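You operate a simulated robot arm through the tools that you are given. There is no shell and no other tool.

Carry out the task below with a simulated robot arm. There is one attempt and no reset: what you move stays moved.

TASK
Thin the jug's glue with water to 300 ml and stir it smooth.
Fine: stir it on the green mat with the red-ball rod, which goes back in the brown pot. Set down upright: measuring jug.

Only the result counts: the job must be done as asked and must still hold three seconds after the hand-in. Knocking over, shifting, dropping, spilling or breaking anything else fails it.

THE ROBOT
A 6-joint arm with a two-finger gripper, fixed in place. Base frame: the origin is at the foot of the arm, x ahead of it, y to its left, z up; the work surface is at about z = 0.862. Units: m, rad, N and s.
Its first joint turns from -2.897 to 2.897 rad. Payload 1.71 kg.
The TCP is the grasp point between the finger pads, 0.02 m short of the fingertips. In the tool frame z runs along the fingers and y along their closing line. Largest opening 0.096 m; the body of the gripper starts 0.113 m behind the TCP.
Orientation is that of the tool frame in the base frame, as a unit quaternion [x, y, z, w]. With the fingers straight down and closing along the base's y, the tool's x points along the base's -x, its y along +y and its z along -z.

THE INTERFACE
- The arm moves only by the tool move_arm. Its arguments are lists of equal length, an entry for each row: "dp": the shift along the base's x, y, z in m, a list of three; "turn": the turn, a rotation vector about the base's x, y, z in rad, a list of three; "grip": the closure in counts, from 0 (fully open) to 255 (shut). In form: {"dp": [[tx, ty, tz], ...], "turn": [[ax, ay, az], ...], "grip": [grip, ...]}. A call has 1 to 20 rows; each row is the pose to reach, as a shift and turn from the pose commanded when the call began. A row lasts 0.2 s, in which the tool goes at most 0.05 m and 0.15 rad; a call with a longer step from one row to the next is refused whole, and so is a gripper value outside its range. A pose out of reach is approached as far as the arm can. The call stops where the force on the tool passes 40 N (or 10 N more than at its start, if that is more) or the arm is blocked; 0.2 s more then pass. The fingers move at their own pace (about 0.045 m/s each) and stop on an object; they squeeze with about 23 N. The grip force told is the motor's: it shows also when the fingers shut on nothing. Time passes only in rows, and 0.2 s behind the last, so rows that repeat a pose let the fingers close. The reply holds the time, the measured pose of the TCP, the force on the tool along the base axes, the opening and the grip force, in the units named above and with some noise, with the torque about the TCP (base axes, N m) and any sound that the robot's microphone picked up, and new pictures: "show" is both (left out), scene, wrist or none.
- Cameras (640 x 400 px; columns grow to the right, rows downward): "scene" is fixed at [0.0485, 0.4999, 1.6761]; the picture's right is [-0.60, -0.80, 0.00], its down [-0.41, 0.31, -0.85] and it looks along [0.68, -0.52, -0.52] (base axes); focal length 318 px, centre (320, 200). "wrist" rides on the gripper at [0.066, 0.014, -0.145] in the tool frame; the picture's right is [-0.21, 0.98, 0.00], its down [-0.88, -0.18, -0.45] and it looks along [-0.44, -0.09, 0.90] (tool axes); focal length 275 px, centre (320, 200).
- slide_trunk(by): slides the trunk up (or, below 0, down) by that many m; the arm rides with it, the base frame stays. It gives what a move gives, with no picture.
- measure_at(camera, pixels): for up to 12 pixels [column, row] of the newest picture of that camera ("zoom" is the newest enlarged one), the place [x, y, z] in the base frame of the surface seen there, good to about 0.002 m. No time passes.
- enlarge(camera, box): a new picture of the part [left, top, right, bottom] of that camera's present view, enlarged. No time passes.
- job_done(): hands the job in; it is judged then, once.

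Unless the task says otherwise, let go and move clear before handing in.

The tools are called after "Call:" by a JSON object that holds its "fn" and its "kwargs". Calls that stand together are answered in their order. move_arm: Moves the arm, as the interface text tells. Its arguments: {"type":"object","properties":{"dp":{"type":"array"},"turn":{"type":"array"},"grip":{"type":"array"},"show":{"type":"string","enum":["both","scene","wrist","none"]}},"required":["dp","turn","grip"]} The other tools are called the same way: slide_trunk (by) slides the trunk up or down; measure_at (camera, pixels) gives the place of the surface under pixels of a picture; enlarge (camera, box) takes an enlarged picture of a part of a camera's view; job_done () hands the job in.

At the start:

```text
t: 0.0
position: [0.4367, 0.0396, 1.5021]
ee_rot: [0.0, 1.0, 0.0, 0.0]
wrist_force: [0.9, 0.0, -1.0]
wrist_torque: [0.03, 0.02, 0.01]
width: 0.0961
grip_force: 0.0
trunk travel left (down, up): [-0.275, 0.115]
```

scene: 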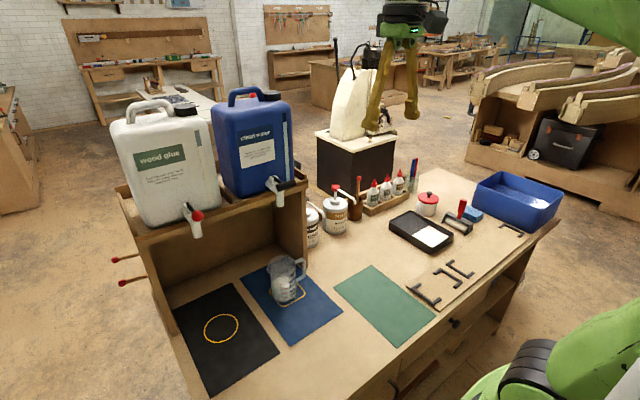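
wrist: 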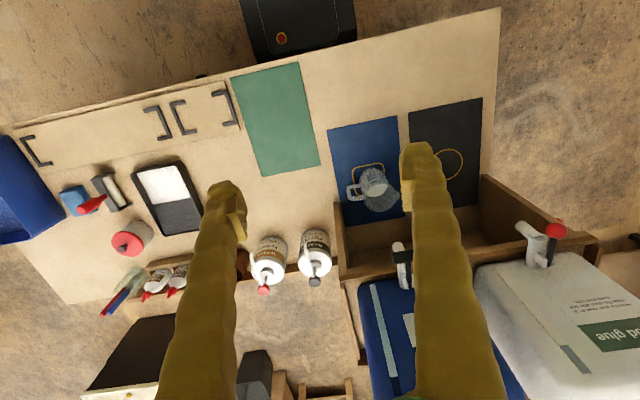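

The scene shows the jug near (287,280) on the blue mat, two canisters with taps (glue tap at (192,218), water tap at (275,185)), and a green mat at (385,303). I'll enlarge several areas before moving.

Call:
{"fn": "enlarge", "kwargs": {"camera": "scene", "box": [230, 230, 350, 330]}}

Call:
{"fn": "enlarge", "kwargs": {"camera": "scene", "box": [290, 150, 450, 250]}}

Call:
{"fn": "enlarge", "kwargs": {"camera": "scene", "box": [170, 80, 330, 240]}}

```text
4.00 times, centred on (290, 280) of scene
```

zoom: 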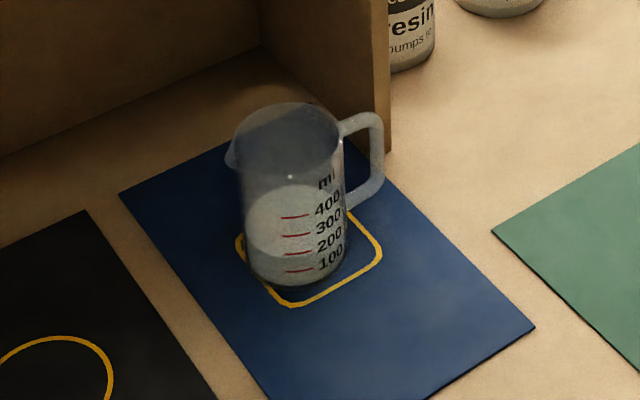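

```text
4.00 times, centred on (370, 200) of scene
```

zoom: 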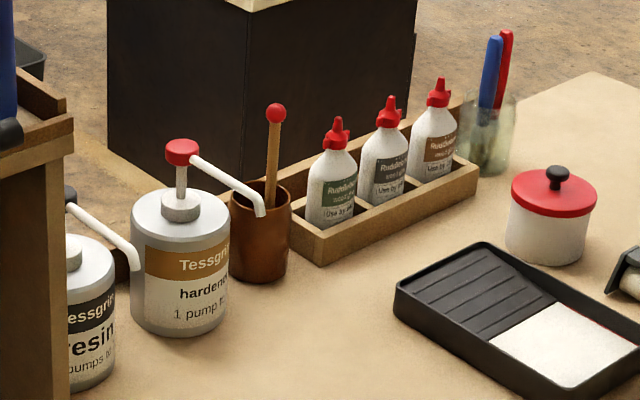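

```text
2.50 times, centred on (250, 160) of scene
```

zoom: 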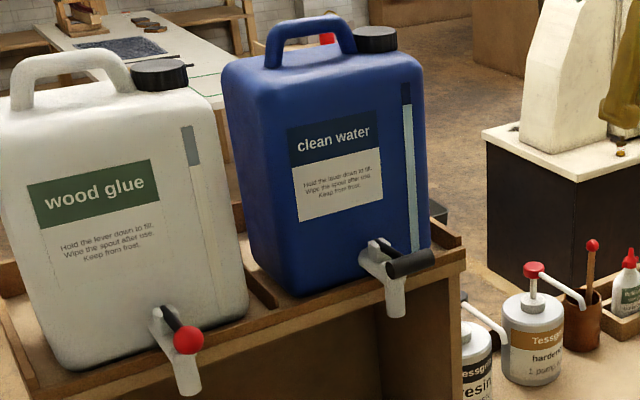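

The jug holds a pale liquid at about the 100-ish line, and the water tap has a lever with a black handle. I'll measure the key places.

Call:
{"fn": "measure_at", "kwargs": {"camera": "scene", "pixels": [[275, 185], [280, 206], [290, 187], [278, 182], [268, 180], [192, 218], [196, 236], [198, 215], [290, 302], [275, 308], [305, 292], [385, 303]]}}

Call:
{"fn": "enlarge", "kwargs": {"camera": "scene", "box": [250, 165, 310, 215]}}

Call:
{"fn": "enlarge", "kwargs": {"camera": "scene", "box": [260, 245, 320, 310]}}

Call:
{"fn": "enlarge", "kwargs": {"camera": "wrist", "box": [320, 130, 500, 280]}}

```text
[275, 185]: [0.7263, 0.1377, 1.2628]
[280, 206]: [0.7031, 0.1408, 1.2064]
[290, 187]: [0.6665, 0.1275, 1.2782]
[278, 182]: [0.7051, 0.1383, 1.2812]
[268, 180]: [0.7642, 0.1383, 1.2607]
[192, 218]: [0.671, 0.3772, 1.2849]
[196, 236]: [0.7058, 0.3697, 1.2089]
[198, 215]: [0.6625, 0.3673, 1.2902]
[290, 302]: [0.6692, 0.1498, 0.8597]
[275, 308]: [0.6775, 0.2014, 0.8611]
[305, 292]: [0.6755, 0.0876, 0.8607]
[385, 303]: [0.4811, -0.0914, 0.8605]
```

```text
8.00 times, centred on (280, 190) of scene
```

zoom: 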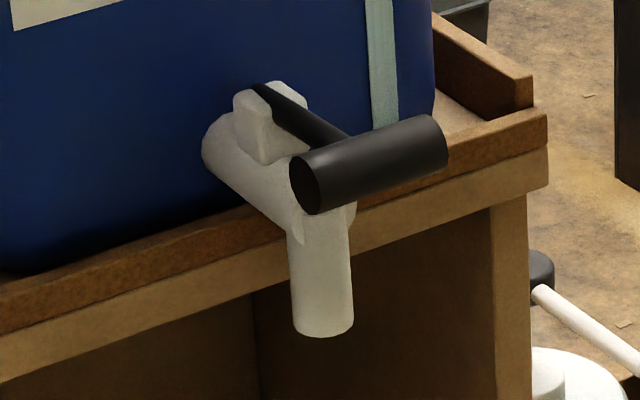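

```text
6.15 times, centred on (290, 278) of scene
```

zoom: 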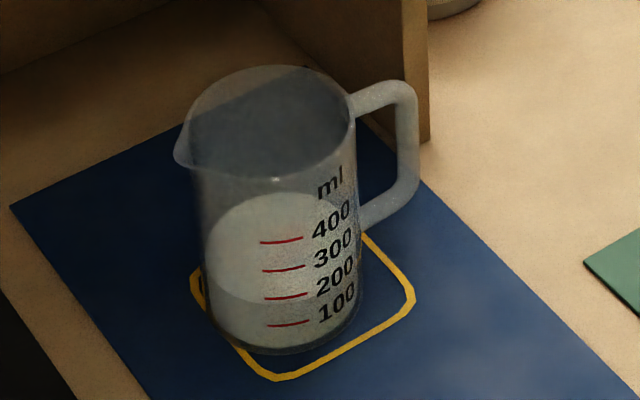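

```text
2.67 times, centred on (410, 205) of wrist
```

zoom: 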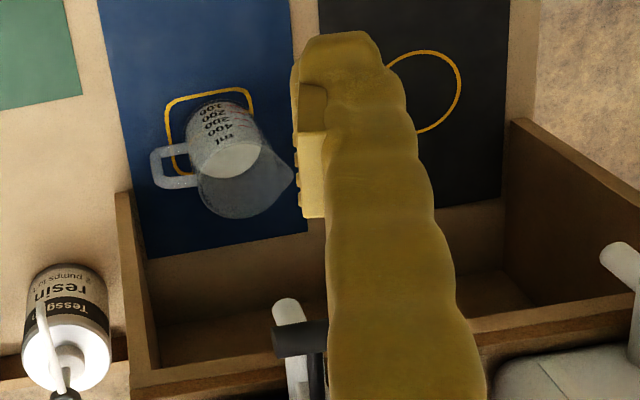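

Now I'll measure the jug rim, handle, yellow square and the liquid level in the last wrist zoom, e.g. rim points around (200,205), (293,178).

Call:
{"fn": "measure_at", "kwargs": {"camera": "zoom", "pixels": [[170, 100], [250, 93], [182, 170], [252, 112], [156, 152], [158, 182], [190, 185], [186, 150], [200, 207], [235, 216], [291, 180], [262, 150]]}}

Call:
{"fn": "measure_at", "kwargs": {"camera": "scene", "pixels": [[287, 258], [287, 300], [287, 290], [280, 290], [300, 262], [304, 265], [306, 268], [306, 275], [303, 281], [272, 270], [287, 275], [275, 262]]}}

Call:
{"fn": "enlarge", "kwargs": {"camera": "scene", "box": [320, 170, 400, 230]}}

```text
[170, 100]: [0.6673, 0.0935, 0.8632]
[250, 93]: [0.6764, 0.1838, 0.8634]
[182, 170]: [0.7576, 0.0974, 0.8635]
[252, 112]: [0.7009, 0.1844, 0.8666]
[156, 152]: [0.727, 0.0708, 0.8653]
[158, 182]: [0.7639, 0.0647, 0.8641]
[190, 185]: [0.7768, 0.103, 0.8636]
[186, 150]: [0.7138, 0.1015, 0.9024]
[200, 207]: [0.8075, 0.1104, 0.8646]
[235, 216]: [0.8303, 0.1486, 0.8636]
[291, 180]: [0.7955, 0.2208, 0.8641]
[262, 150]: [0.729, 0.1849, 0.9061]
```

```text
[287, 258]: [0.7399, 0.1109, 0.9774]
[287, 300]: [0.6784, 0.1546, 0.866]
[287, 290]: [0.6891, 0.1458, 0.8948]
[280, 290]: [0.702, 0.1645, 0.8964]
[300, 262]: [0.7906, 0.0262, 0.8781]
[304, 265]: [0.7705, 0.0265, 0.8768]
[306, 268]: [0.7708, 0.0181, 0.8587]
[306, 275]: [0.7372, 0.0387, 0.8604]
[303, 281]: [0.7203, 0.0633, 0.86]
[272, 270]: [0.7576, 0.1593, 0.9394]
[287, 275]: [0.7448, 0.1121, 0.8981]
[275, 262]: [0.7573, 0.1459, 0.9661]
```

```text
6.67 times, centred on (360, 200) of scene
```

zoom: 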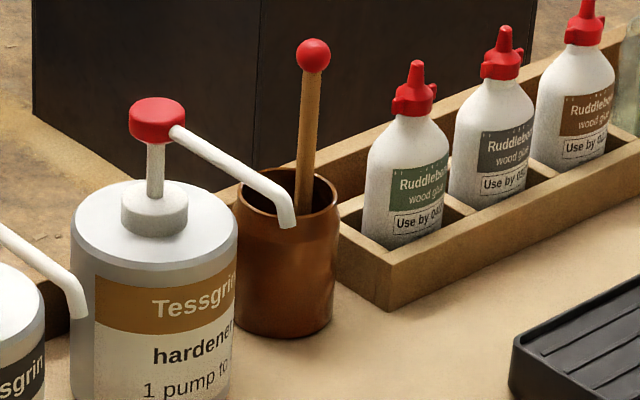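

The yellow square spans about x 0.667–0.757, y 0.094–0.184, so it is centred under the spout near (0.712, 0.14), and the jug already stands on it. Next I'll measure the pot, rod and pump nozzle from this last zoom.

Call:
{"fn": "measure_at", "kwargs": {"camera": "zoom", "pixels": [[313, 55], [308, 110], [304, 165], [302, 200], [287, 222], [285, 195], [200, 140], [285, 328], [240, 205], [335, 205], [290, 235], [156, 115]]}}

Call:
{"fn": "enlarge", "kwargs": {"camera": "wrist", "box": [200, 200, 360, 300]}}

Call:
{"fn": "enlarge", "kwargs": {"camera": "wrist", "box": [60, 160, 260, 320]}}

```text
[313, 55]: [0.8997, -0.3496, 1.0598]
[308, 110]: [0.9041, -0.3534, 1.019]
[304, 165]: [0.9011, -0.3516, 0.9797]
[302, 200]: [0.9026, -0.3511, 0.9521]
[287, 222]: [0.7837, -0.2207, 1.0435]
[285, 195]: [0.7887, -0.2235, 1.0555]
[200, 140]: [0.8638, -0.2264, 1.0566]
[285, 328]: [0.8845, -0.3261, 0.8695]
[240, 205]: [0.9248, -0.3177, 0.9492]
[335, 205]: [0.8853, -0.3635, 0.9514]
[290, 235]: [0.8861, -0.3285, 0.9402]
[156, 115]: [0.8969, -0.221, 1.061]
```

```text
4.00 times, centred on (280, 250) of wrist
```

zoom: 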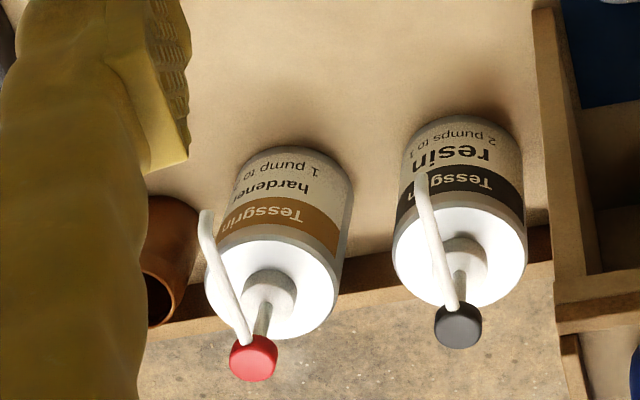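

```text
2.50 times, centred on (160, 240) of wrist
```

zoom: 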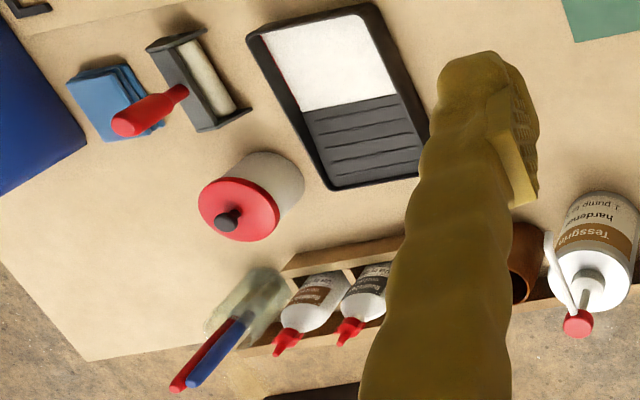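

The rod stands upright in the pot at about (0.903, -0.352), ball top near z 1.06, and the pump nozzle tip (0.784, -0.221) is clear of it. Now I'll take a closer look at the jug's scale and liquid level and the tap handle.

Call:
{"fn": "enlarge", "kwargs": {"camera": "scene", "box": [268, 275, 308, 300]}}

```text
16.00 times, centred on (288, 288) of scene
```

zoom: 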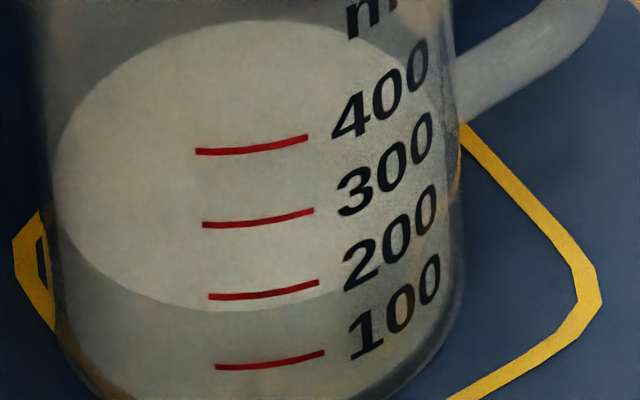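

The front edge of the glue surface sits at (230,310), a bit under the 200 mark (230,295), so about 180 ml now. I'll measure the liquid surface and mark heights for calibration.

Call:
{"fn": "measure_at", "kwargs": {"camera": "zoom", "pixels": [[240, 250], [130, 200], [330, 230], [240, 100], [250, 40], [240, 365], [260, 292], [255, 221], [250, 149], [150, 150], [230, 390], [100, 330]]}}

Call:
{"fn": "enlarge", "kwargs": {"camera": "scene", "box": [262, 165, 302, 190]}}

```text
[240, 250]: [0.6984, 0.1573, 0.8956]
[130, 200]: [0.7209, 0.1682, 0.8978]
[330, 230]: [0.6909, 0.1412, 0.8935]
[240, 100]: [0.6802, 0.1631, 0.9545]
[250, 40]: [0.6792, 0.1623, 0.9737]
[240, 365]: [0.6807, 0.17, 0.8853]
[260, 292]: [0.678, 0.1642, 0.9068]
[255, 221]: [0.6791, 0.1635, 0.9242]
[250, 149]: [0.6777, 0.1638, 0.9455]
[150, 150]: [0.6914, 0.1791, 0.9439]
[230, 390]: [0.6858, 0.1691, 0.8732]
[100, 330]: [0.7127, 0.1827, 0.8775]
```

```text
16.00 times, centred on (282, 178) of scene
```

zoom: 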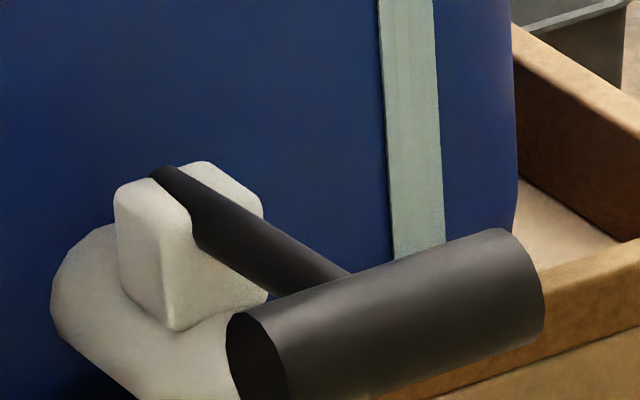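

The handle of the water lever is clear; the marks are 20 mm apart per 100 ml. I'll take more samples of the surface for a better estimate, and of the tap handle.

Call:
{"fn": "measure_at", "kwargs": {"camera": "zoom", "pixels": [[250, 350], [300, 310], [400, 275], [500, 240], [535, 300], [400, 350], [180, 180], [330, 270], [200, 280], [240, 220], [420, 150], [300, 60]]}}

Call:
{"fn": "enlarge", "kwargs": {"camera": "scene", "box": [268, 275, 308, 300]}}

Call:
{"fn": "measure_at", "kwargs": {"camera": "zoom", "pixels": [[180, 270], [150, 250], [200, 250], [250, 270], [280, 250], [120, 220], [90, 200], [100, 150], [160, 230], [220, 200], [300, 200], [220, 285]]}}

Call:
{"fn": "measure_at", "kwargs": {"camera": "zoom", "pixels": [[220, 367], [300, 356], [215, 297], [300, 285], [205, 225], [300, 213], [200, 152], [300, 138], [230, 315], [240, 340], [320, 320], [200, 340]]}}

```text
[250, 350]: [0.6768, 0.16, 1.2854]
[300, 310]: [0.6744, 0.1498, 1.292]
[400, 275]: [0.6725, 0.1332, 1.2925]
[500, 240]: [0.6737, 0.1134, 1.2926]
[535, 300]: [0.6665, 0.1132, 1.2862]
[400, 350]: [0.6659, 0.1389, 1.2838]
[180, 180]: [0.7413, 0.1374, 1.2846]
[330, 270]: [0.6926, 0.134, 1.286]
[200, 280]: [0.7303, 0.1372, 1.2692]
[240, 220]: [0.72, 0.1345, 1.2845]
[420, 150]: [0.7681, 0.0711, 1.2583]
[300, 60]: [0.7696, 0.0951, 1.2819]
```

```text
16.00 times, centred on (288, 288) of scene
```

zoom: 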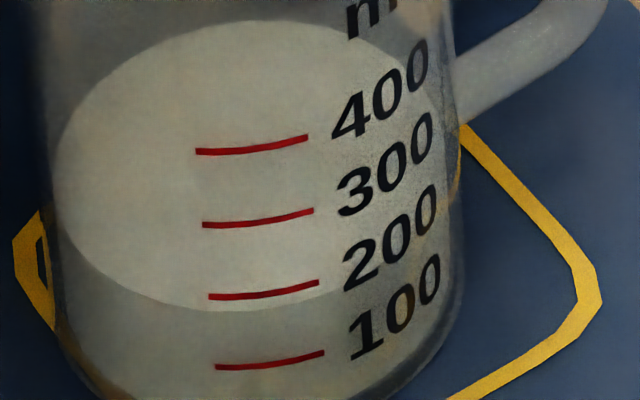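

```text
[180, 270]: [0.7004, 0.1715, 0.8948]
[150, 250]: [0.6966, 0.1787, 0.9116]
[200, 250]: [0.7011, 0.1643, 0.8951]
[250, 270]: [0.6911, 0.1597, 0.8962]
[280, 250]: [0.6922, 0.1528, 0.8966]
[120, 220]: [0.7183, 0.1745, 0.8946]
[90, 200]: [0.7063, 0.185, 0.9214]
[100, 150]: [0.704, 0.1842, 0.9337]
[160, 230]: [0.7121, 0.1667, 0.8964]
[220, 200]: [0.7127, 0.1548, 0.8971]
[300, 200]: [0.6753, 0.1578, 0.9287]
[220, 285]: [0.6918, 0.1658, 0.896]
```

```text
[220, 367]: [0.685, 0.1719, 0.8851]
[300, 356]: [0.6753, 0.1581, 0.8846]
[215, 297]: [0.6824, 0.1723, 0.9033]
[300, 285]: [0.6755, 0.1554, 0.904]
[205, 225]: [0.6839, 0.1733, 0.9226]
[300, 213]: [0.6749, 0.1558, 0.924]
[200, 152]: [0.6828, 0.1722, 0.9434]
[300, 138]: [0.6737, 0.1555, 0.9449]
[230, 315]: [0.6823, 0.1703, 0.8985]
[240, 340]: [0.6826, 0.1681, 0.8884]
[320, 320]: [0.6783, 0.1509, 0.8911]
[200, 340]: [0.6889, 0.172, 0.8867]
```

The glue level averages z ≈ 0.8958, against the 100 mark at 0.885 and the 200 mark at 0.904, so about 155 ml. I need the surface at z ≈ 0.9235. The lever handle's top is at about (0.673, 0.137, 1.2925), so I'll shut the fingers and move above it.

Call:
{"fn": "move_arm", "kwargs": {"dp": [[0.035, 0.014, 0], [0.07, 0.028, 0], [0.105, 0.043, 0], [0.14, 0.058, 0], [0.175, 0.072, 0], [0.21, 0.086, 0], [0.234, 0.0975, 0], [0.234, 0.0975, -0.04], [0.234, 0.0975, -0.08], [0.234, 0.0975, -0.12], [0.234, 0.0975, -0.12]], "turn": [[0, 0, 0], [0, 0, 0], [0, 0, 0], [0, 0, 0], [0, 0, 0], [0, 0, 0], [0, 0, 0], [0, 0, 0], [0, 0, 0], [0, 0, 0], [0, 0, 0]], "grip": [255, 255, 255, 255, 255, 255, 255, 255, 255, 255, 255]}}

```text
t: 2.6
position: [0.6319, 0.1378, 1.3963]
ee_rot: [0.0, 1.0, 0.0, 0.013]
wrist_force: [-0.9, -0.6, 0.3]
wrist_torque: [0.0, -0.08, 0.0]
width: 0.0
grip_force: 23.3
trunk travel left (down, up): [-0.275, 0.115]
stopped in row 11: the arm was blocked; the commanded pose is now the measured one
```

scene: 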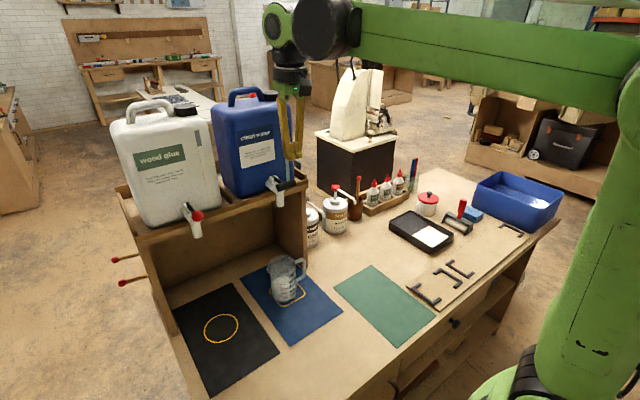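
wrist: 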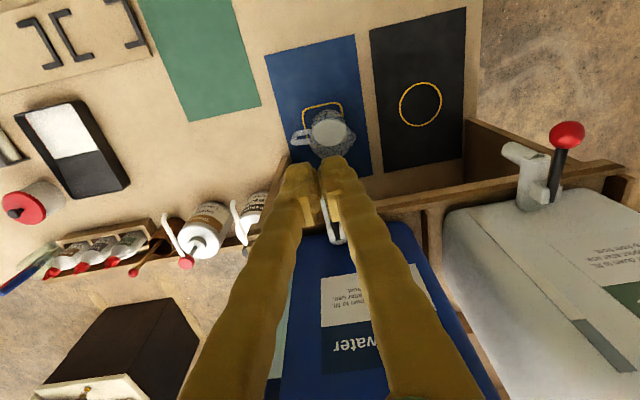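

The arm was blocked at x = 0.632, short of 0.671, with hardly any force on the tool; the wrist near (290,60) may be touching the water canister's top. I'll look closer.

Call:
{"fn": "enlarge", "kwargs": {"camera": "scene", "box": [200, 0, 360, 200]}}

Call:
{"fn": "measure_at", "kwargs": {"camera": "scene", "pixels": [[270, 95], [275, 105], [255, 105], [240, 92], [278, 130], [265, 125], [290, 20], [290, 75], [320, 25], [300, 85], [340, 25], [450, 40]]}}

```text
2.00 times, centred on (280, 100) of scene
```

zoom: 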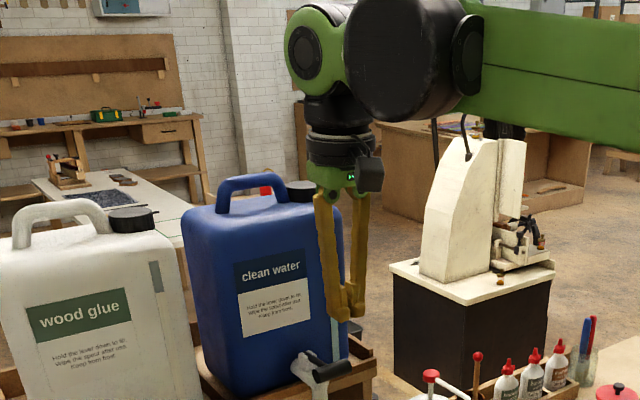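

```text
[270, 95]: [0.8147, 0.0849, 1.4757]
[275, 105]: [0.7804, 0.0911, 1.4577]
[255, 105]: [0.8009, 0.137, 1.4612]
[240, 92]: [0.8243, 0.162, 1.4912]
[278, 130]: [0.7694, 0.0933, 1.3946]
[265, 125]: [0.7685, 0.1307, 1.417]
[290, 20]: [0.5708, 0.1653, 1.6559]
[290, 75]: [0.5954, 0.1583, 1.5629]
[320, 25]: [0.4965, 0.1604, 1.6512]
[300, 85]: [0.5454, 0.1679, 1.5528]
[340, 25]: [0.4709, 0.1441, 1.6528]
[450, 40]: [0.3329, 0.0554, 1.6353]
```

Nothing visible touches: the canister front is at x ≈ 0.769 and its top at z ≈ 1.47, while the wrist is at z ≈ 1.65. It may be a reach or joint matter, so I'll try a small forward step again.

Call:
{"fn": "move_arm", "kwargs": {"dp": [[0.01, 0, 0], [0.02, 0, 0], [0.03, 0, 0], [0.03, 0, 0]], "turn": [[0, 0, 0], [0, 0, 0], [0, 0, 0], [0, 0, 0]], "grip": [255, 255, 255, 255], "show": "scene"}}

```text
t: 3.6
position: [0.655, 0.1389, 1.398]
ee_rot: [0.0, 1.0, 0.0, 0.015]
wrist_force: [-0.5, -0.2, 0.2]
wrist_torque: [0.01, -0.02, 0.02]
width: 0.0
grip_force: 23.1
trunk travel left (down, up): [-0.275, 0.115]
```

scene: 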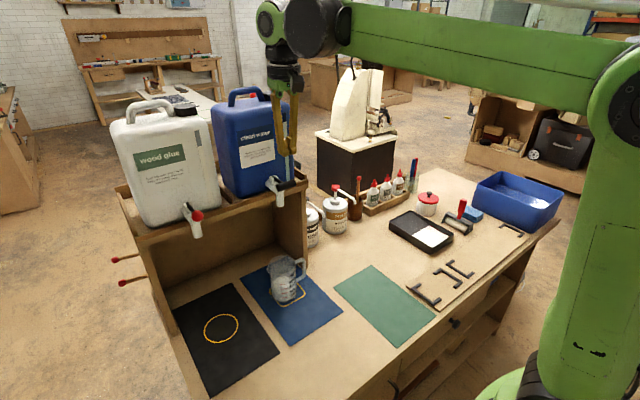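

It moved forward this time, so the stop was only lag; slower steps are wanted. I'll go to just above the handle (tips about 3 cm above it) and straighten the slight tilt.

Call:
{"fn": "move_arm", "kwargs": {"dp": [[0.008, 0, 0], [0.012, 0, -0.01], [0.012, 0, -0.02], [0.012, 0, -0.03], [0.012, 0, -0.04], [0.012, 0, -0.05], [0.012, 0, -0.05], [0.012, 0, -0.05]], "turn": [[0, 0.01, 0], [0, 0.02, 0], [0, 0.03, 0], [0, 0.03, 0], [0, 0.03, 0], [0, 0.03, 0], [0, 0.03, 0], [0, 0.03, 0]], "grip": [255, 255, 255, 255, 255, 255, 255, 255]}}

Call:
{"fn": "enlarge", "kwargs": {"camera": "scene", "box": [252, 145, 316, 215]}}

```text
t: 5.4
position: [0.6982, 0.1378, 1.3334]
ee_rot: [0.0, 1.0, 0.0, -0.011]
wrist_force: [2.7, -0.7, -1.1]
wrist_torque: [0.01, 0.33, 0.01]
width: 0.0
grip_force: 22.9
trunk travel left (down, up): [-0.275, 0.115]
```

scene: 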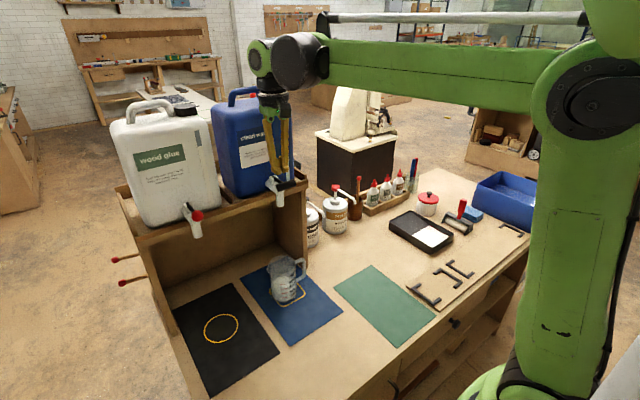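
wrist: 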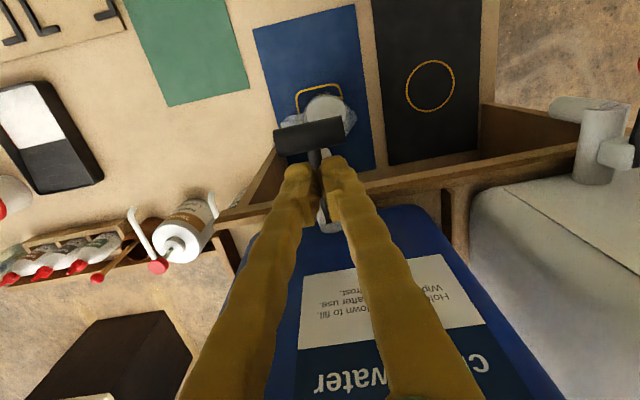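

```text
5.71 times, centred on (284, 180) of scene
```

zoom: 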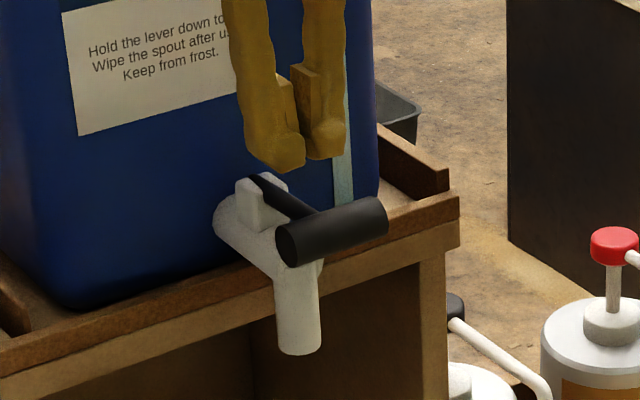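

The tool reads x = 0.698 instead of the commanded 0.674, so it overshot. I'll hold the commanded pose a moment to see whether it settles.

Call:
{"fn": "move_arm", "kwargs": {"dp": [[0, 0, 0], [0, 0, 0], [0, 0, 0], [0, 0, 0]], "turn": [[0, 0, 0], [0, 0, 0], [0, 0, 0], [0, 0, 0]], "grip": [255, 255, 255, 255], "show": "none"}}

```text
t: 6.4
position: [0.6841, 0.1373, 1.3401]
ee_rot: [0.001, 1.0, 0.0, -0.005]
wrist_force: [-0.8, -0.2, 0.5]
wrist_torque: [0.0, -0.13, -0.03]
width: 0.0001
grip_force: 23.1
trunk travel left (down, up): [-0.275, 0.115]
```

It is drifting back toward the commanded pose, so the arm settles slowly. I'll wait a little more.

Call:
{"fn": "move_arm", "kwargs": {"dp": [[0, 0, 0], [0, 0, 0], [0, 0, 0], [0, 0, 0], [0, 0, 0]], "turn": [[0, 0, 0], [0, 0, 0], [0, 0, 0], [0, 0, 0], [0, 0, 0]], "grip": [255, 255, 255, 255, 255], "show": "none"}}

```text
t: 7.6
position: [0.6845, 0.1374, 1.3394]
ee_rot: [0.0, 1.0, 0.0, -0.006]
wrist_force: [-0.3, 0.3, 0.9]
wrist_torque: [0.03, 0.02, 0.01]
width: 0.0
grip_force: 22.8
trunk travel left (down, up): [-0.275, 0.115]
```

It has settled at (0.6845, 0.1374, 1.339). I'll centre over the handle at x ≈ 0.673 and come down to just above its top.

Call:
{"fn": "move_arm", "kwargs": {"dp": [[-0.006, 0, 0], [-0.0115, 0, -0.005], [-0.0115, 0, -0.01], [-0.0115, 0, -0.015], [-0.0115, 0, -0.02], [-0.0115, 0, -0.02], [-0.0115, 0, -0.02], [-0.0115, 0, -0.02]], "turn": [[0, 0, 0], [0, 0, 0], [0, 0, 0], [0, 0, 0], [0, 0, 0], [0, 0, 0], [0, 0, 0], [0, 0, 0]], "grip": [255, 255, 255, 255, 255, 255, 255, 255], "show": "scene"}}

Call:
{"fn": "enlarge", "kwargs": {"camera": "scene", "box": [262, 160, 302, 200]}}

```text
t: 9.4
position: [0.6745, 0.1383, 1.3208]
ee_rot: [0.001, 1.0, 0.0, -0.006]
wrist_force: [0.5, -0.6, 0.1]
wrist_torque: [0.01, -0.04, -0.01]
width: 0.0002
grip_force: 23.3
trunk travel left (down, up): [-0.275, 0.115]
```

scene: 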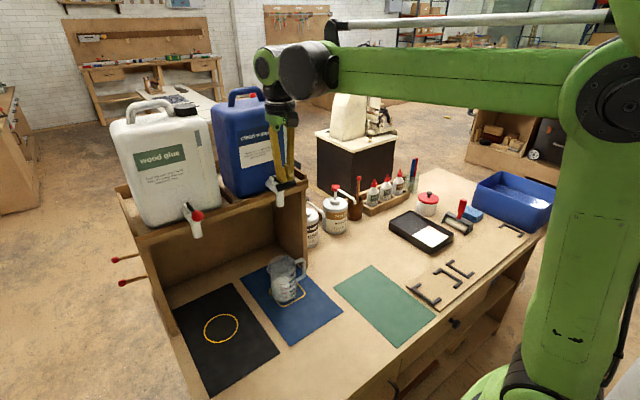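

```text
10.00 times, centred on (282, 180) of scene
```

zoom: 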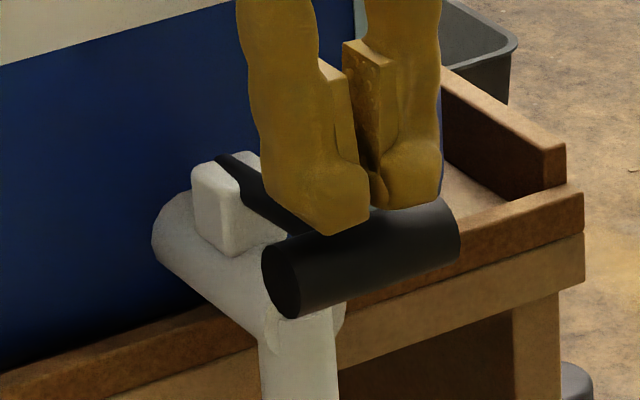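

The fingertips sit right over the handle, about 8 mm above. I'll press down about 2 cm slowly and see the force and whether water starts.

Call:
{"fn": "move_arm", "kwargs": {"dp": [[0, 0, -0.005], [0, 0, -0.01], [0, 0, -0.013], [0, 0, -0.016], [0, 0, -0.016]], "turn": [[0, 0, 0], [0, 0, 0], [0, 0, 0], [0, 0, 0], [0, 0, 0]], "grip": [255, 255, 255, 255, 255], "show": "scene"}}

Call:
{"fn": "enlarge", "kwargs": {"camera": "scene", "box": [250, 160, 330, 310]}}

```text
t: 10.6
position: [0.6747, 0.1372, 1.3053]
ee_rot: [0.0, 1.0, 0.0, -0.006]
wrist_force: [-1.5, 0.0, 1.2]
wrist_torque: [0.0, -0.03, 0.02]
width: 0.0058
grip_force: 22.9
trunk travel left (down, up): [-0.275, 0.115]
```

scene: 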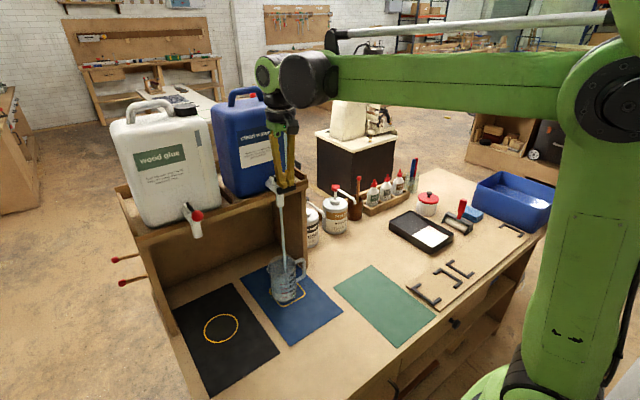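

```text
2.67 times, centred on (290, 235) of scene
```

zoom: 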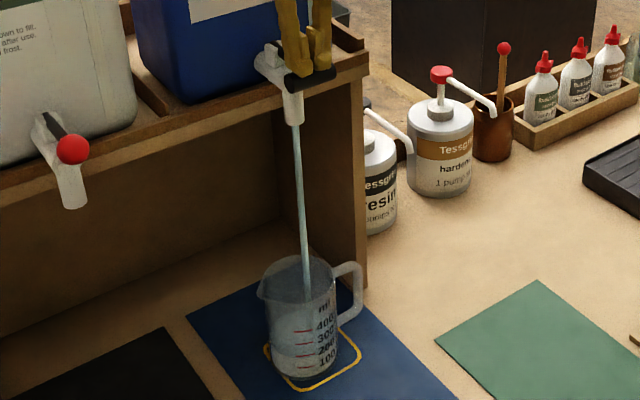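

Water is already streaming from the spout into the jug (zoom 300,190 to 310,290). I'll read the level before letting more time pass.

Call:
{"fn": "enlarge", "kwargs": {"camera": "scene", "box": [268, 275, 308, 300]}}

Call:
{"fn": "measure_at", "kwargs": {"camera": "zoom", "pixels": [[180, 270], [200, 250], [250, 270], [280, 250], [120, 220], [160, 230], [220, 200], [220, 285]]}}

```text
16.00 times, centred on (288, 288) of scene
```

zoom: 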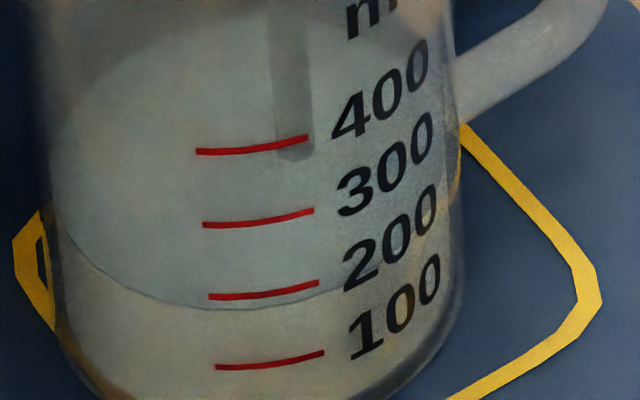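

```text
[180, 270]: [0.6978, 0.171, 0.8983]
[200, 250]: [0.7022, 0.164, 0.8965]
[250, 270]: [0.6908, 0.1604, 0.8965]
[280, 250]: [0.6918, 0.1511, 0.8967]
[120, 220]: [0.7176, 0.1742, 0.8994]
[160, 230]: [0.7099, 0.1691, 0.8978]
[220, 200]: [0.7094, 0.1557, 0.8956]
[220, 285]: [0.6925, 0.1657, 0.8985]
```

The level rose slightly (z ≈ 0.897, about 163 ml) and the stream lands inside the jug. I'll hold the lever for about a second and re-measure.

Call:
{"fn": "move_arm", "kwargs": {"dp": [[0, 0, 0], [0, 0, 0], [0, 0, 0], [0, 0, 0]], "turn": [[0, 0, 0], [0, 0, 0], [0, 0, 0], [0, 0, 0]], "grip": [255, 255, 255, 255], "show": "scene"}}

Call:
{"fn": "enlarge", "kwargs": {"camera": "scene", "box": [268, 275, 308, 300]}}

Call:
{"fn": "measure_at", "kwargs": {"camera": "zoom", "pixels": [[180, 250], [200, 250], [250, 250], [280, 245], [120, 200], [160, 180], [220, 190], [240, 245], [150, 200], [130, 180]]}}

```text
t: 11.6
position: [0.6743, 0.1381, 1.3057]
ee_rot: [0.001, 1.0, -0.001, -0.005]
wrist_force: [0.0, 0.4, 0.7]
wrist_torque: [0.01, 0.02, -0.01]
width: 0.0059
grip_force: 22.9
trunk travel left (down, up): [-0.275, 0.115]
```

scene: 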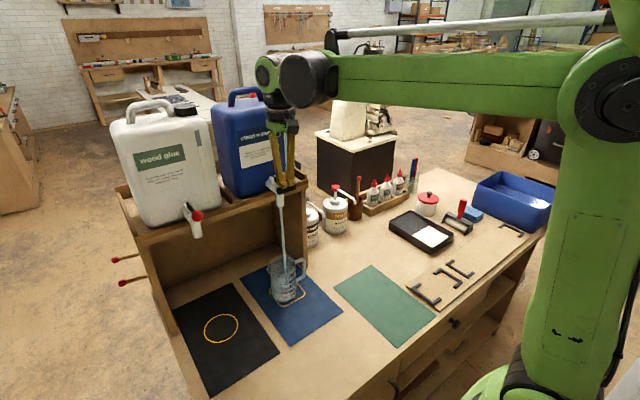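

```text
16.00 times, centred on (288, 288) of scene
```

zoom: 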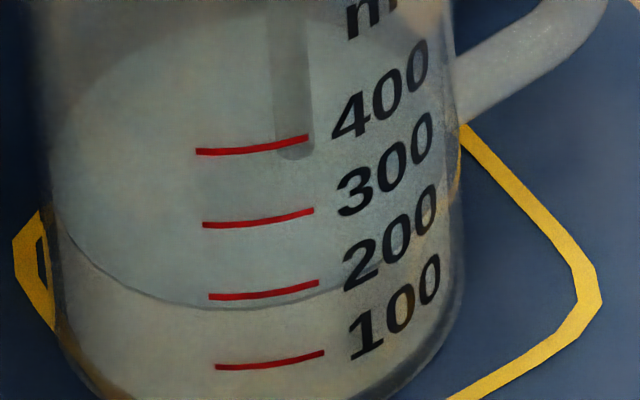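

```text
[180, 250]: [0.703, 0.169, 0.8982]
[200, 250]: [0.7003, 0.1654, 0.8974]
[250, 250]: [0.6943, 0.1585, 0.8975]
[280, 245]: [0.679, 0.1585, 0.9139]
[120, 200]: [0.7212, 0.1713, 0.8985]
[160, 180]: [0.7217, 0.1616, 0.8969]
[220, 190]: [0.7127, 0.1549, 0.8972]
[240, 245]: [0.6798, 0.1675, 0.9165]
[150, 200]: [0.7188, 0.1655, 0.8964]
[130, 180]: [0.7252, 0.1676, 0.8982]
```

The surface edge at (230,309) has hardly moved in a second, so this opening gives a slow flow. I'll hold longer.

Call:
{"fn": "move_arm", "kwargs": {"dp": [[0, 0, -0.002], [0, 0, -0.003], [0, 0, -0.003], [0, 0, -0.003], [0, 0, -0.003], [0, 0, -0.003], [0, 0, -0.003], [0, 0, -0.003], [0, 0, -0.003], [0, 0, -0.003]], "turn": [[0, 0, 0], [0, 0, 0], [0, 0, 0], [0, 0, 0], [0, 0, 0], [0, 0, 0], [0, 0, 0], [0, 0, 0], [0, 0, 0], [0, 0, 0]], "grip": [255, 255, 255, 255, 255, 255, 255, 255, 255, 255], "show": "scene"}}

Call:
{"fn": "enlarge", "kwargs": {"camera": "scene", "box": [268, 275, 308, 300]}}

Call:
{"fn": "measure_at", "kwargs": {"camera": "zoom", "pixels": [[180, 250], [200, 250], [250, 250], [280, 245], [120, 200], [160, 180], [220, 190], [190, 200], [150, 200], [130, 180]]}}

```text
t: 13.8
position: [0.6744, 0.1382, 1.3025]
ee_rot: [0.001, 1.0, 0.0, -0.006]
wrist_force: [0.7, 0.5, 1.1]
wrist_torque: [0.0, 0.0, -0.02]
width: 0.0058
grip_force: 22.9
trunk travel left (down, up): [-0.275, 0.115]
```

scene: 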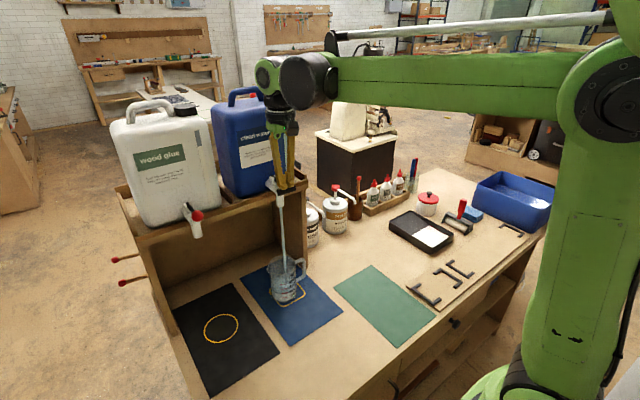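

```text
16.00 times, centred on (288, 288) of scene
```

zoom: 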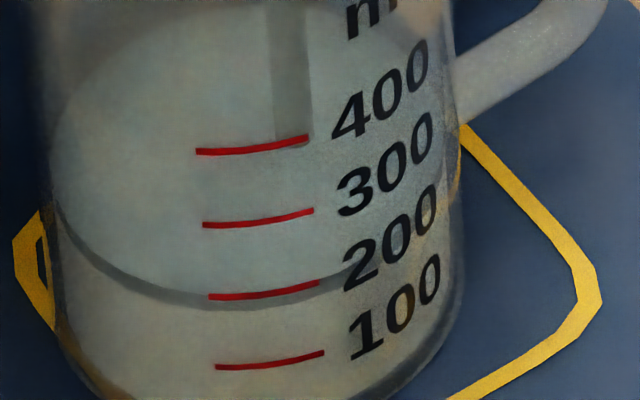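

```text
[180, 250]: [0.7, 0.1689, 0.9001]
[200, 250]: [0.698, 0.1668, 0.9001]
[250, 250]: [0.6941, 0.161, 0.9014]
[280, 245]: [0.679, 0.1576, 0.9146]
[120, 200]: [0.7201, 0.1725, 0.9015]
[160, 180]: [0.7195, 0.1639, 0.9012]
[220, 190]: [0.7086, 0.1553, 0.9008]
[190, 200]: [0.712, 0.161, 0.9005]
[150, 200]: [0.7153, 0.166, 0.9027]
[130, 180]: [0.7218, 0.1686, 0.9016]
```

The surface rose to z ≈ 0.901 (about 182 ml) in 2.2 s, roughly 8 ml/s. I'll hold on for another 4 s and measure.

Call:
{"fn": "move_arm", "kwargs": {"dp": [[0, 0, 0], [0, 0, 0], [0, 0, 0], [0, 0, 0], [0, 0, 0], [0, 0, 0], [0, 0, 0], [0, 0, 0], [0, 0, 0], [0, 0, 0], [0, 0, 0], [0, 0, 0], [0, 0, 0], [0, 0, 0], [0, 0, 0], [0, 0, 0], [0, 0, 0], [0, 0, 0]], "turn": [[0, 0, 0], [0, 0, 0], [0, 0, 0], [0, 0, 0], [0, 0, 0], [0, 0, 0], [0, 0, 0], [0, 0, 0], [0, 0, 0], [0, 0, 0], [0, 0, 0], [0, 0, 0], [0, 0, 0], [0, 0, 0], [0, 0, 0], [0, 0, 0], [0, 0, 0], [0, 0, 0]], "grip": [255, 255, 255, 255, 255, 255, 255, 255, 255, 255, 255, 255, 255, 255, 255, 255, 255, 255], "show": "scene"}}

Call:
{"fn": "enlarge", "kwargs": {"camera": "scene", "box": [268, 275, 308, 300]}}

Call:
{"fn": "measure_at", "kwargs": {"camera": "zoom", "pixels": [[180, 240], [200, 200], [240, 190], [120, 200], [160, 180], [220, 180], [190, 200], [150, 200], [130, 180], [150, 150]]}}

```text
t: 17.6
position: [0.6738, 0.137, 1.3013]
ee_rot: [0.001, 1.0, 0.0, -0.006]
wrist_force: [-0.2, 0.1, 1.7]
wrist_torque: [-0.01, -0.02, -0.01]
width: 0.0062
grip_force: 22.9
trunk travel left (down, up): [-0.275, 0.115]
```

scene: 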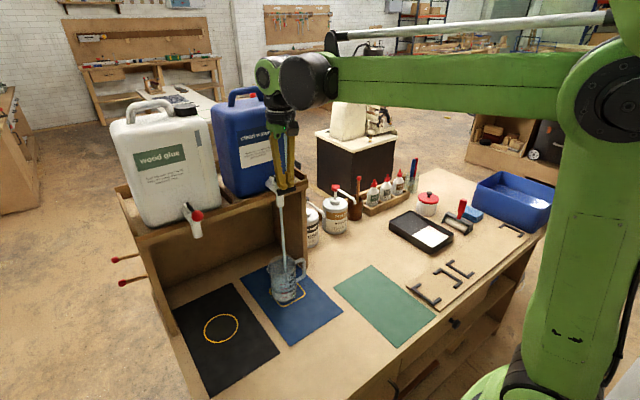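

```text
16.00 times, centred on (288, 288) of scene
```

zoom: 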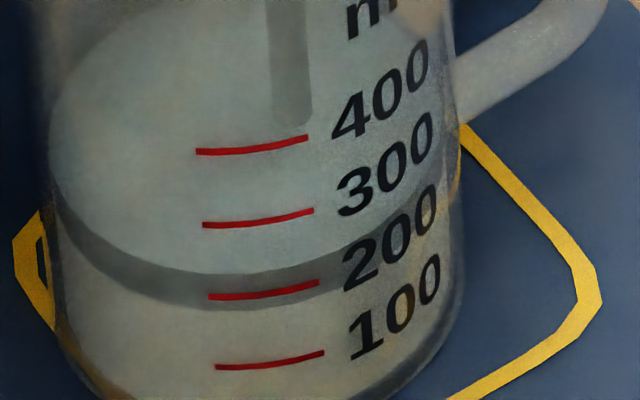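

```text
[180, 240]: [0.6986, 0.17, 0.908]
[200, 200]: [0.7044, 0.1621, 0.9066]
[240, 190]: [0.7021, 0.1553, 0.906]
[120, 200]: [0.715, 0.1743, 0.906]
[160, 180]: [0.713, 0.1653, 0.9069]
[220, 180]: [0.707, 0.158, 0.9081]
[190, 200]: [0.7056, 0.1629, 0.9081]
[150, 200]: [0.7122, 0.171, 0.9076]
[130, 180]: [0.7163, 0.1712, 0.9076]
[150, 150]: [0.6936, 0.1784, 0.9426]
```

The surface is at z ≈ 0.9072 (about 213 ml), flowing about 8 ml/s. The 300 mark corresponds to z ≈ 0.924, so I'll hold on about 4 s more.

Call:
{"fn": "move_arm", "kwargs": {"dp": [[0, 0, 0], [0, 0, 0], [0, 0, 0], [0, 0, 0], [0, 0, 0], [0, 0, 0], [0, 0, 0], [0, 0, 0], [0, 0, 0], [0, 0, 0], [0, 0, 0], [0, 0, 0], [0, 0, 0], [0, 0, 0], [0, 0, 0], [0, 0, 0], [0, 0, 0], [0, 0, 0], [0, 0, 0], [0, 0, 0]], "turn": [[0, 0, 0], [0, 0, 0], [0, 0, 0], [0, 0, 0], [0, 0, 0], [0, 0, 0], [0, 0, 0], [0, 0, 0], [0, 0, 0], [0, 0, 0], [0, 0, 0], [0, 0, 0], [0, 0, 0], [0, 0, 0], [0, 0, 0], [0, 0, 0], [0, 0, 0], [0, 0, 0], [0, 0, 0], [0, 0, 0]], "grip": [255, 255, 255, 255, 255, 255, 255, 255, 255, 255, 255, 255, 255, 255, 255, 255, 255, 255, 255, 255], "show": "scene"}}

Call:
{"fn": "enlarge", "kwargs": {"camera": "scene", "box": [268, 270, 308, 295]}}

Call:
{"fn": "measure_at", "kwargs": {"camera": "zoom", "pixels": [[200, 250], [200, 270], [160, 250], [120, 250], [160, 270], [220, 250], [190, 260], [150, 280], [130, 260], [180, 290], [240, 270], [240, 250]]}}

```text
t: 21.8
position: [0.6743, 0.1387, 1.301]
ee_rot: [0.001, 1.0, 0.0, -0.005]
wrist_force: [0.2, -0.3, 2.0]
wrist_torque: [0.01, -0.02, 0.03]
width: 0.0062
grip_force: 23.3
trunk travel left (down, up): [-0.275, 0.115]
```

scene: 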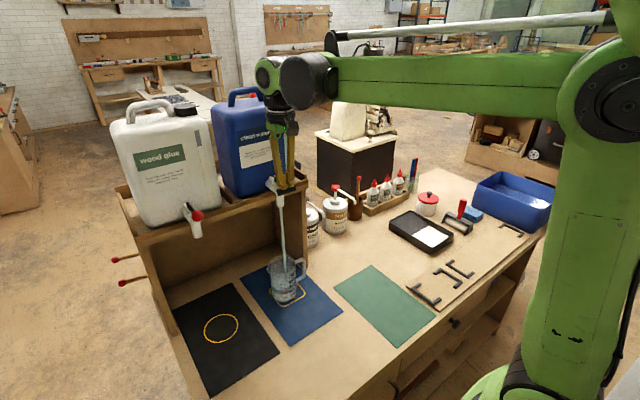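

```text
16.00 times, centred on (288, 282) of scene
```

zoom: 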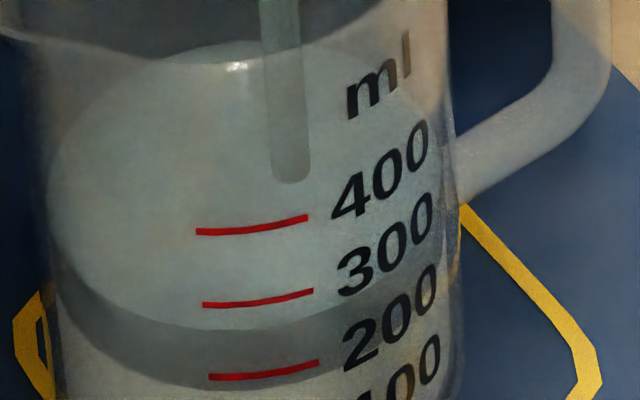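

```text
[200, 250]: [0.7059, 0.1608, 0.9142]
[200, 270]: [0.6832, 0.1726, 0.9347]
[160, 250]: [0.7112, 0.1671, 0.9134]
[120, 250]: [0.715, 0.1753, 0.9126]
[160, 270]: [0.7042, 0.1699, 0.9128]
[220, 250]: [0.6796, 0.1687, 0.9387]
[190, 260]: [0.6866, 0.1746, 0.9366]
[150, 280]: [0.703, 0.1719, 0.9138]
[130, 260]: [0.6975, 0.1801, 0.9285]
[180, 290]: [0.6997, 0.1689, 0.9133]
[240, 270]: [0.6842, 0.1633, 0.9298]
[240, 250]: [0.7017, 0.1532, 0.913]
```

Now z ≈ 0.9133 (about 245 ml), with a flow of about 7.4 ml/s. I'll hold another 4.2 s and then fine-tune.

Call:
{"fn": "move_arm", "kwargs": {"dp": [[0, 0, 0], [0, 0, 0], [0, 0, 0], [0, 0, 0], [0, 0, 0], [0, 0, 0], [0, 0, 0], [0, 0, 0], [0, 0, 0], [0, 0, 0], [0, 0, 0], [0, 0, 0], [0, 0, 0], [0, 0, 0], [0, 0, 0], [0, 0, 0], [0, 0, 0], [0, 0, 0], [0, 0, 0], [0, 0, 0]], "turn": [[0, 0, 0], [0, 0, 0], [0, 0, 0], [0, 0, 0], [0, 0, 0], [0, 0, 0], [0, 0, 0], [0, 0, 0], [0, 0, 0], [0, 0, 0], [0, 0, 0], [0, 0, 0], [0, 0, 0], [0, 0, 0], [0, 0, 0], [0, 0, 0], [0, 0, 0], [0, 0, 0], [0, 0, 0], [0, 0, 0]], "grip": [255, 255, 255, 255, 255, 255, 255, 255, 255, 255, 255, 255, 255, 255, 255, 255, 255, 255, 255, 255], "show": "scene"}}

Call:
{"fn": "enlarge", "kwargs": {"camera": "scene", "box": [268, 270, 308, 295]}}

Call:
{"fn": "measure_at", "kwargs": {"camera": "zoom", "pixels": [[200, 250], [200, 210], [160, 250], [120, 210], [160, 210], [180, 250], [190, 190], [150, 190], [130, 190], [180, 270], [240, 190], [180, 170]]}}

```text
t: 26.0
position: [0.6734, 0.1381, 1.3017]
ee_rot: [0.001, 1.0, 0.0, -0.006]
wrist_force: [-1.1, -0.6, 0.8]
wrist_torque: [0.02, 0.03, 0.04]
width: 0.0061
grip_force: 22.5
trunk travel left (down, up): [-0.275, 0.115]
```

scene: 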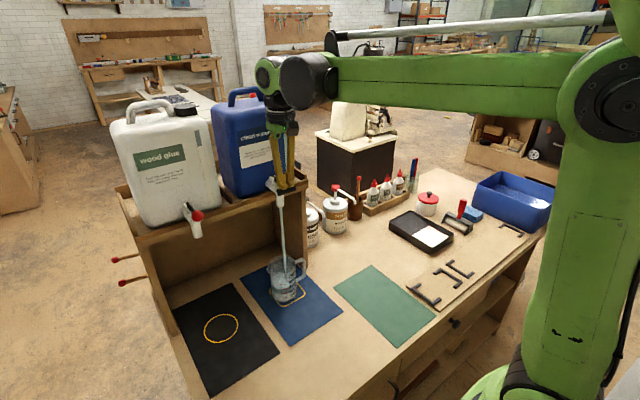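

```text
16.00 times, centred on (288, 282) of scene
```

zoom: 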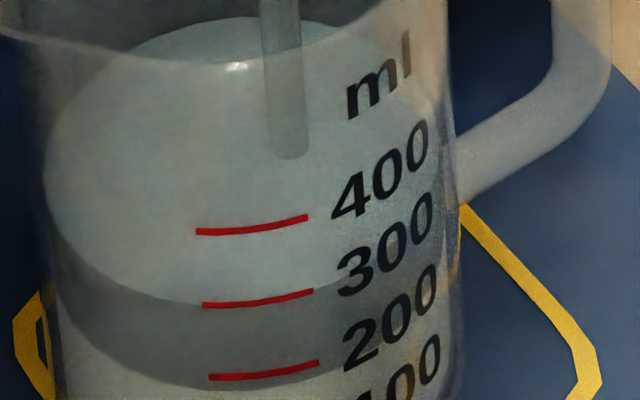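

```text
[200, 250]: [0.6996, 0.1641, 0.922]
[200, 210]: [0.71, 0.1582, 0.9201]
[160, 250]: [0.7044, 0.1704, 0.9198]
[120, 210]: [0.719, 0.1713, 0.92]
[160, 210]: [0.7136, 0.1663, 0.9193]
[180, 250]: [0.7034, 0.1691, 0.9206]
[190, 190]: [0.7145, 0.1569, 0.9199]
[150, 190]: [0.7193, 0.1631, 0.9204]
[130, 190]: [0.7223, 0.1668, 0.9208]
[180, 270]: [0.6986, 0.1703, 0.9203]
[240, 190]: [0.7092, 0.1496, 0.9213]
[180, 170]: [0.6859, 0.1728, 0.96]
```

The surface is at z ≈ 0.9204 (about 280 ml). I'll hold one more second, then raise off the lever to shut it, and check the result.

Call:
{"fn": "move_arm", "kwargs": {"dp": [[0, 0, 0], [0, 0, 0], [0, 0, 0], [0, 0, 0], [0, 0, 0], [0, 0, 0], [0, 0, 0.01], [0, 0, 0.02], [0, 0, 0.025], [0, 0, 0.025], [0, 0, 0.025]], "turn": [[0, 0, 0], [0, 0, 0], [0, 0, 0], [0, 0, 0], [0, 0, 0], [0, 0, 0], [0, 0, 0], [0, 0, 0], [0, 0, 0], [0, 0, 0], [0, 0, 0]], "grip": [255, 255, 255, 255, 255, 255, 255, 255, 255, 255, 255], "show": "scene"}}

Call:
{"fn": "enlarge", "kwargs": {"camera": "scene", "box": [268, 270, 308, 295]}}

Call:
{"fn": "measure_at", "kwargs": {"camera": "zoom", "pixels": [[200, 245], [200, 210], [160, 250], [120, 210], [160, 210], [180, 250], [190, 190], [150, 190], [130, 190], [180, 265], [240, 190], [220, 245]]}}

Call:
{"fn": "measure_at", "kwargs": {"camera": "zoom", "pixels": [[220, 304], [260, 301], [300, 292], [215, 377], [260, 373], [300, 364], [205, 233], [250, 228], [300, 218], [210, 305], [240, 375], [230, 230]]}}

Call:
{"fn": "enlarge", "kwargs": {"camera": "scene", "box": [250, 160, 330, 310]}}

```text
t: 28.4
position: [0.6757, 0.1404, 1.3266]
ee_rot: [0.0, 1.0, 0.0, -0.006]
wrist_force: [-0.3, 0.5, -0.1]
wrist_torque: [0.0, 0.01, 0.0]
width: 0.0001
grip_force: 22.7
trunk travel left (down, up): [-0.275, 0.115]
```

scene: 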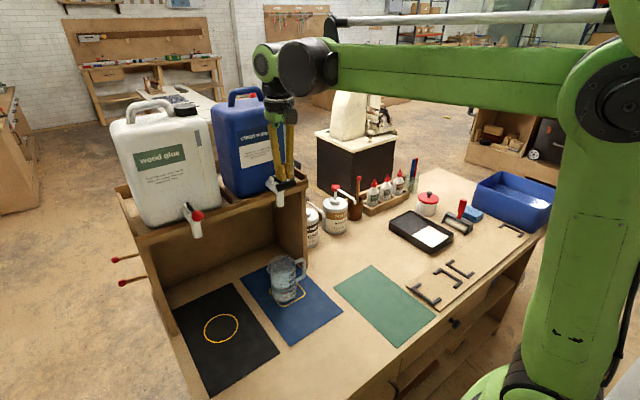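

```text
16.00 times, centred on (288, 282) of scene
```

zoom: 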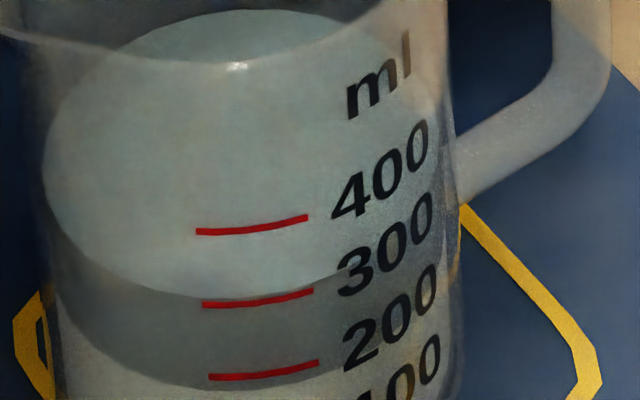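

```text
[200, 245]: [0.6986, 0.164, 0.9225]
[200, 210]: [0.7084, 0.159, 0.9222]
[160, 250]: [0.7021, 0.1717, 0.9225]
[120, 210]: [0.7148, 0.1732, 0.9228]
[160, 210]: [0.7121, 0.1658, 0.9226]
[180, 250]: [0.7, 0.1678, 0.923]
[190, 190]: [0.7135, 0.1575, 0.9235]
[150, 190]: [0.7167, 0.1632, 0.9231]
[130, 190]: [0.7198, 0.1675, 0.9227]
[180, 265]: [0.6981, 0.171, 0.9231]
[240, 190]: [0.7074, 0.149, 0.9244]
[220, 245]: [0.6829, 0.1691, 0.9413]
```

```text
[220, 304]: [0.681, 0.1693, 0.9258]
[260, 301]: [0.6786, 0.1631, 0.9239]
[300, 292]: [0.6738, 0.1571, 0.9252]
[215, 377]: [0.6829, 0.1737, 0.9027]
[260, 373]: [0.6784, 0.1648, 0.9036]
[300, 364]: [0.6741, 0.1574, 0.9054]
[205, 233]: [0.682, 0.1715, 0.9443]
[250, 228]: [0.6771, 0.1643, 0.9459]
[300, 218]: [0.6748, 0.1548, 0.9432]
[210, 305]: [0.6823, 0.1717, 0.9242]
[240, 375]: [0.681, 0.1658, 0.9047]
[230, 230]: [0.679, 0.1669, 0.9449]
```

```text
2.67 times, centred on (290, 235) of scene
```

zoom: 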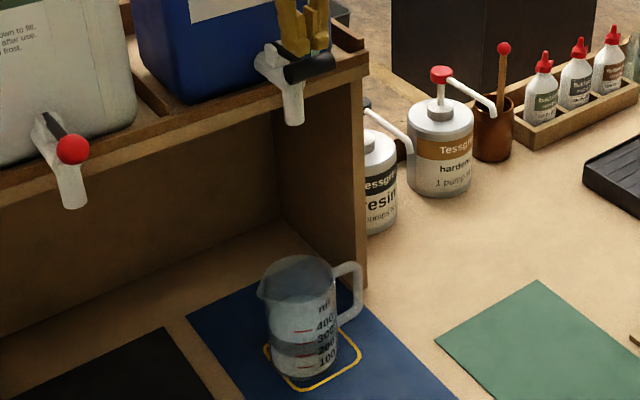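

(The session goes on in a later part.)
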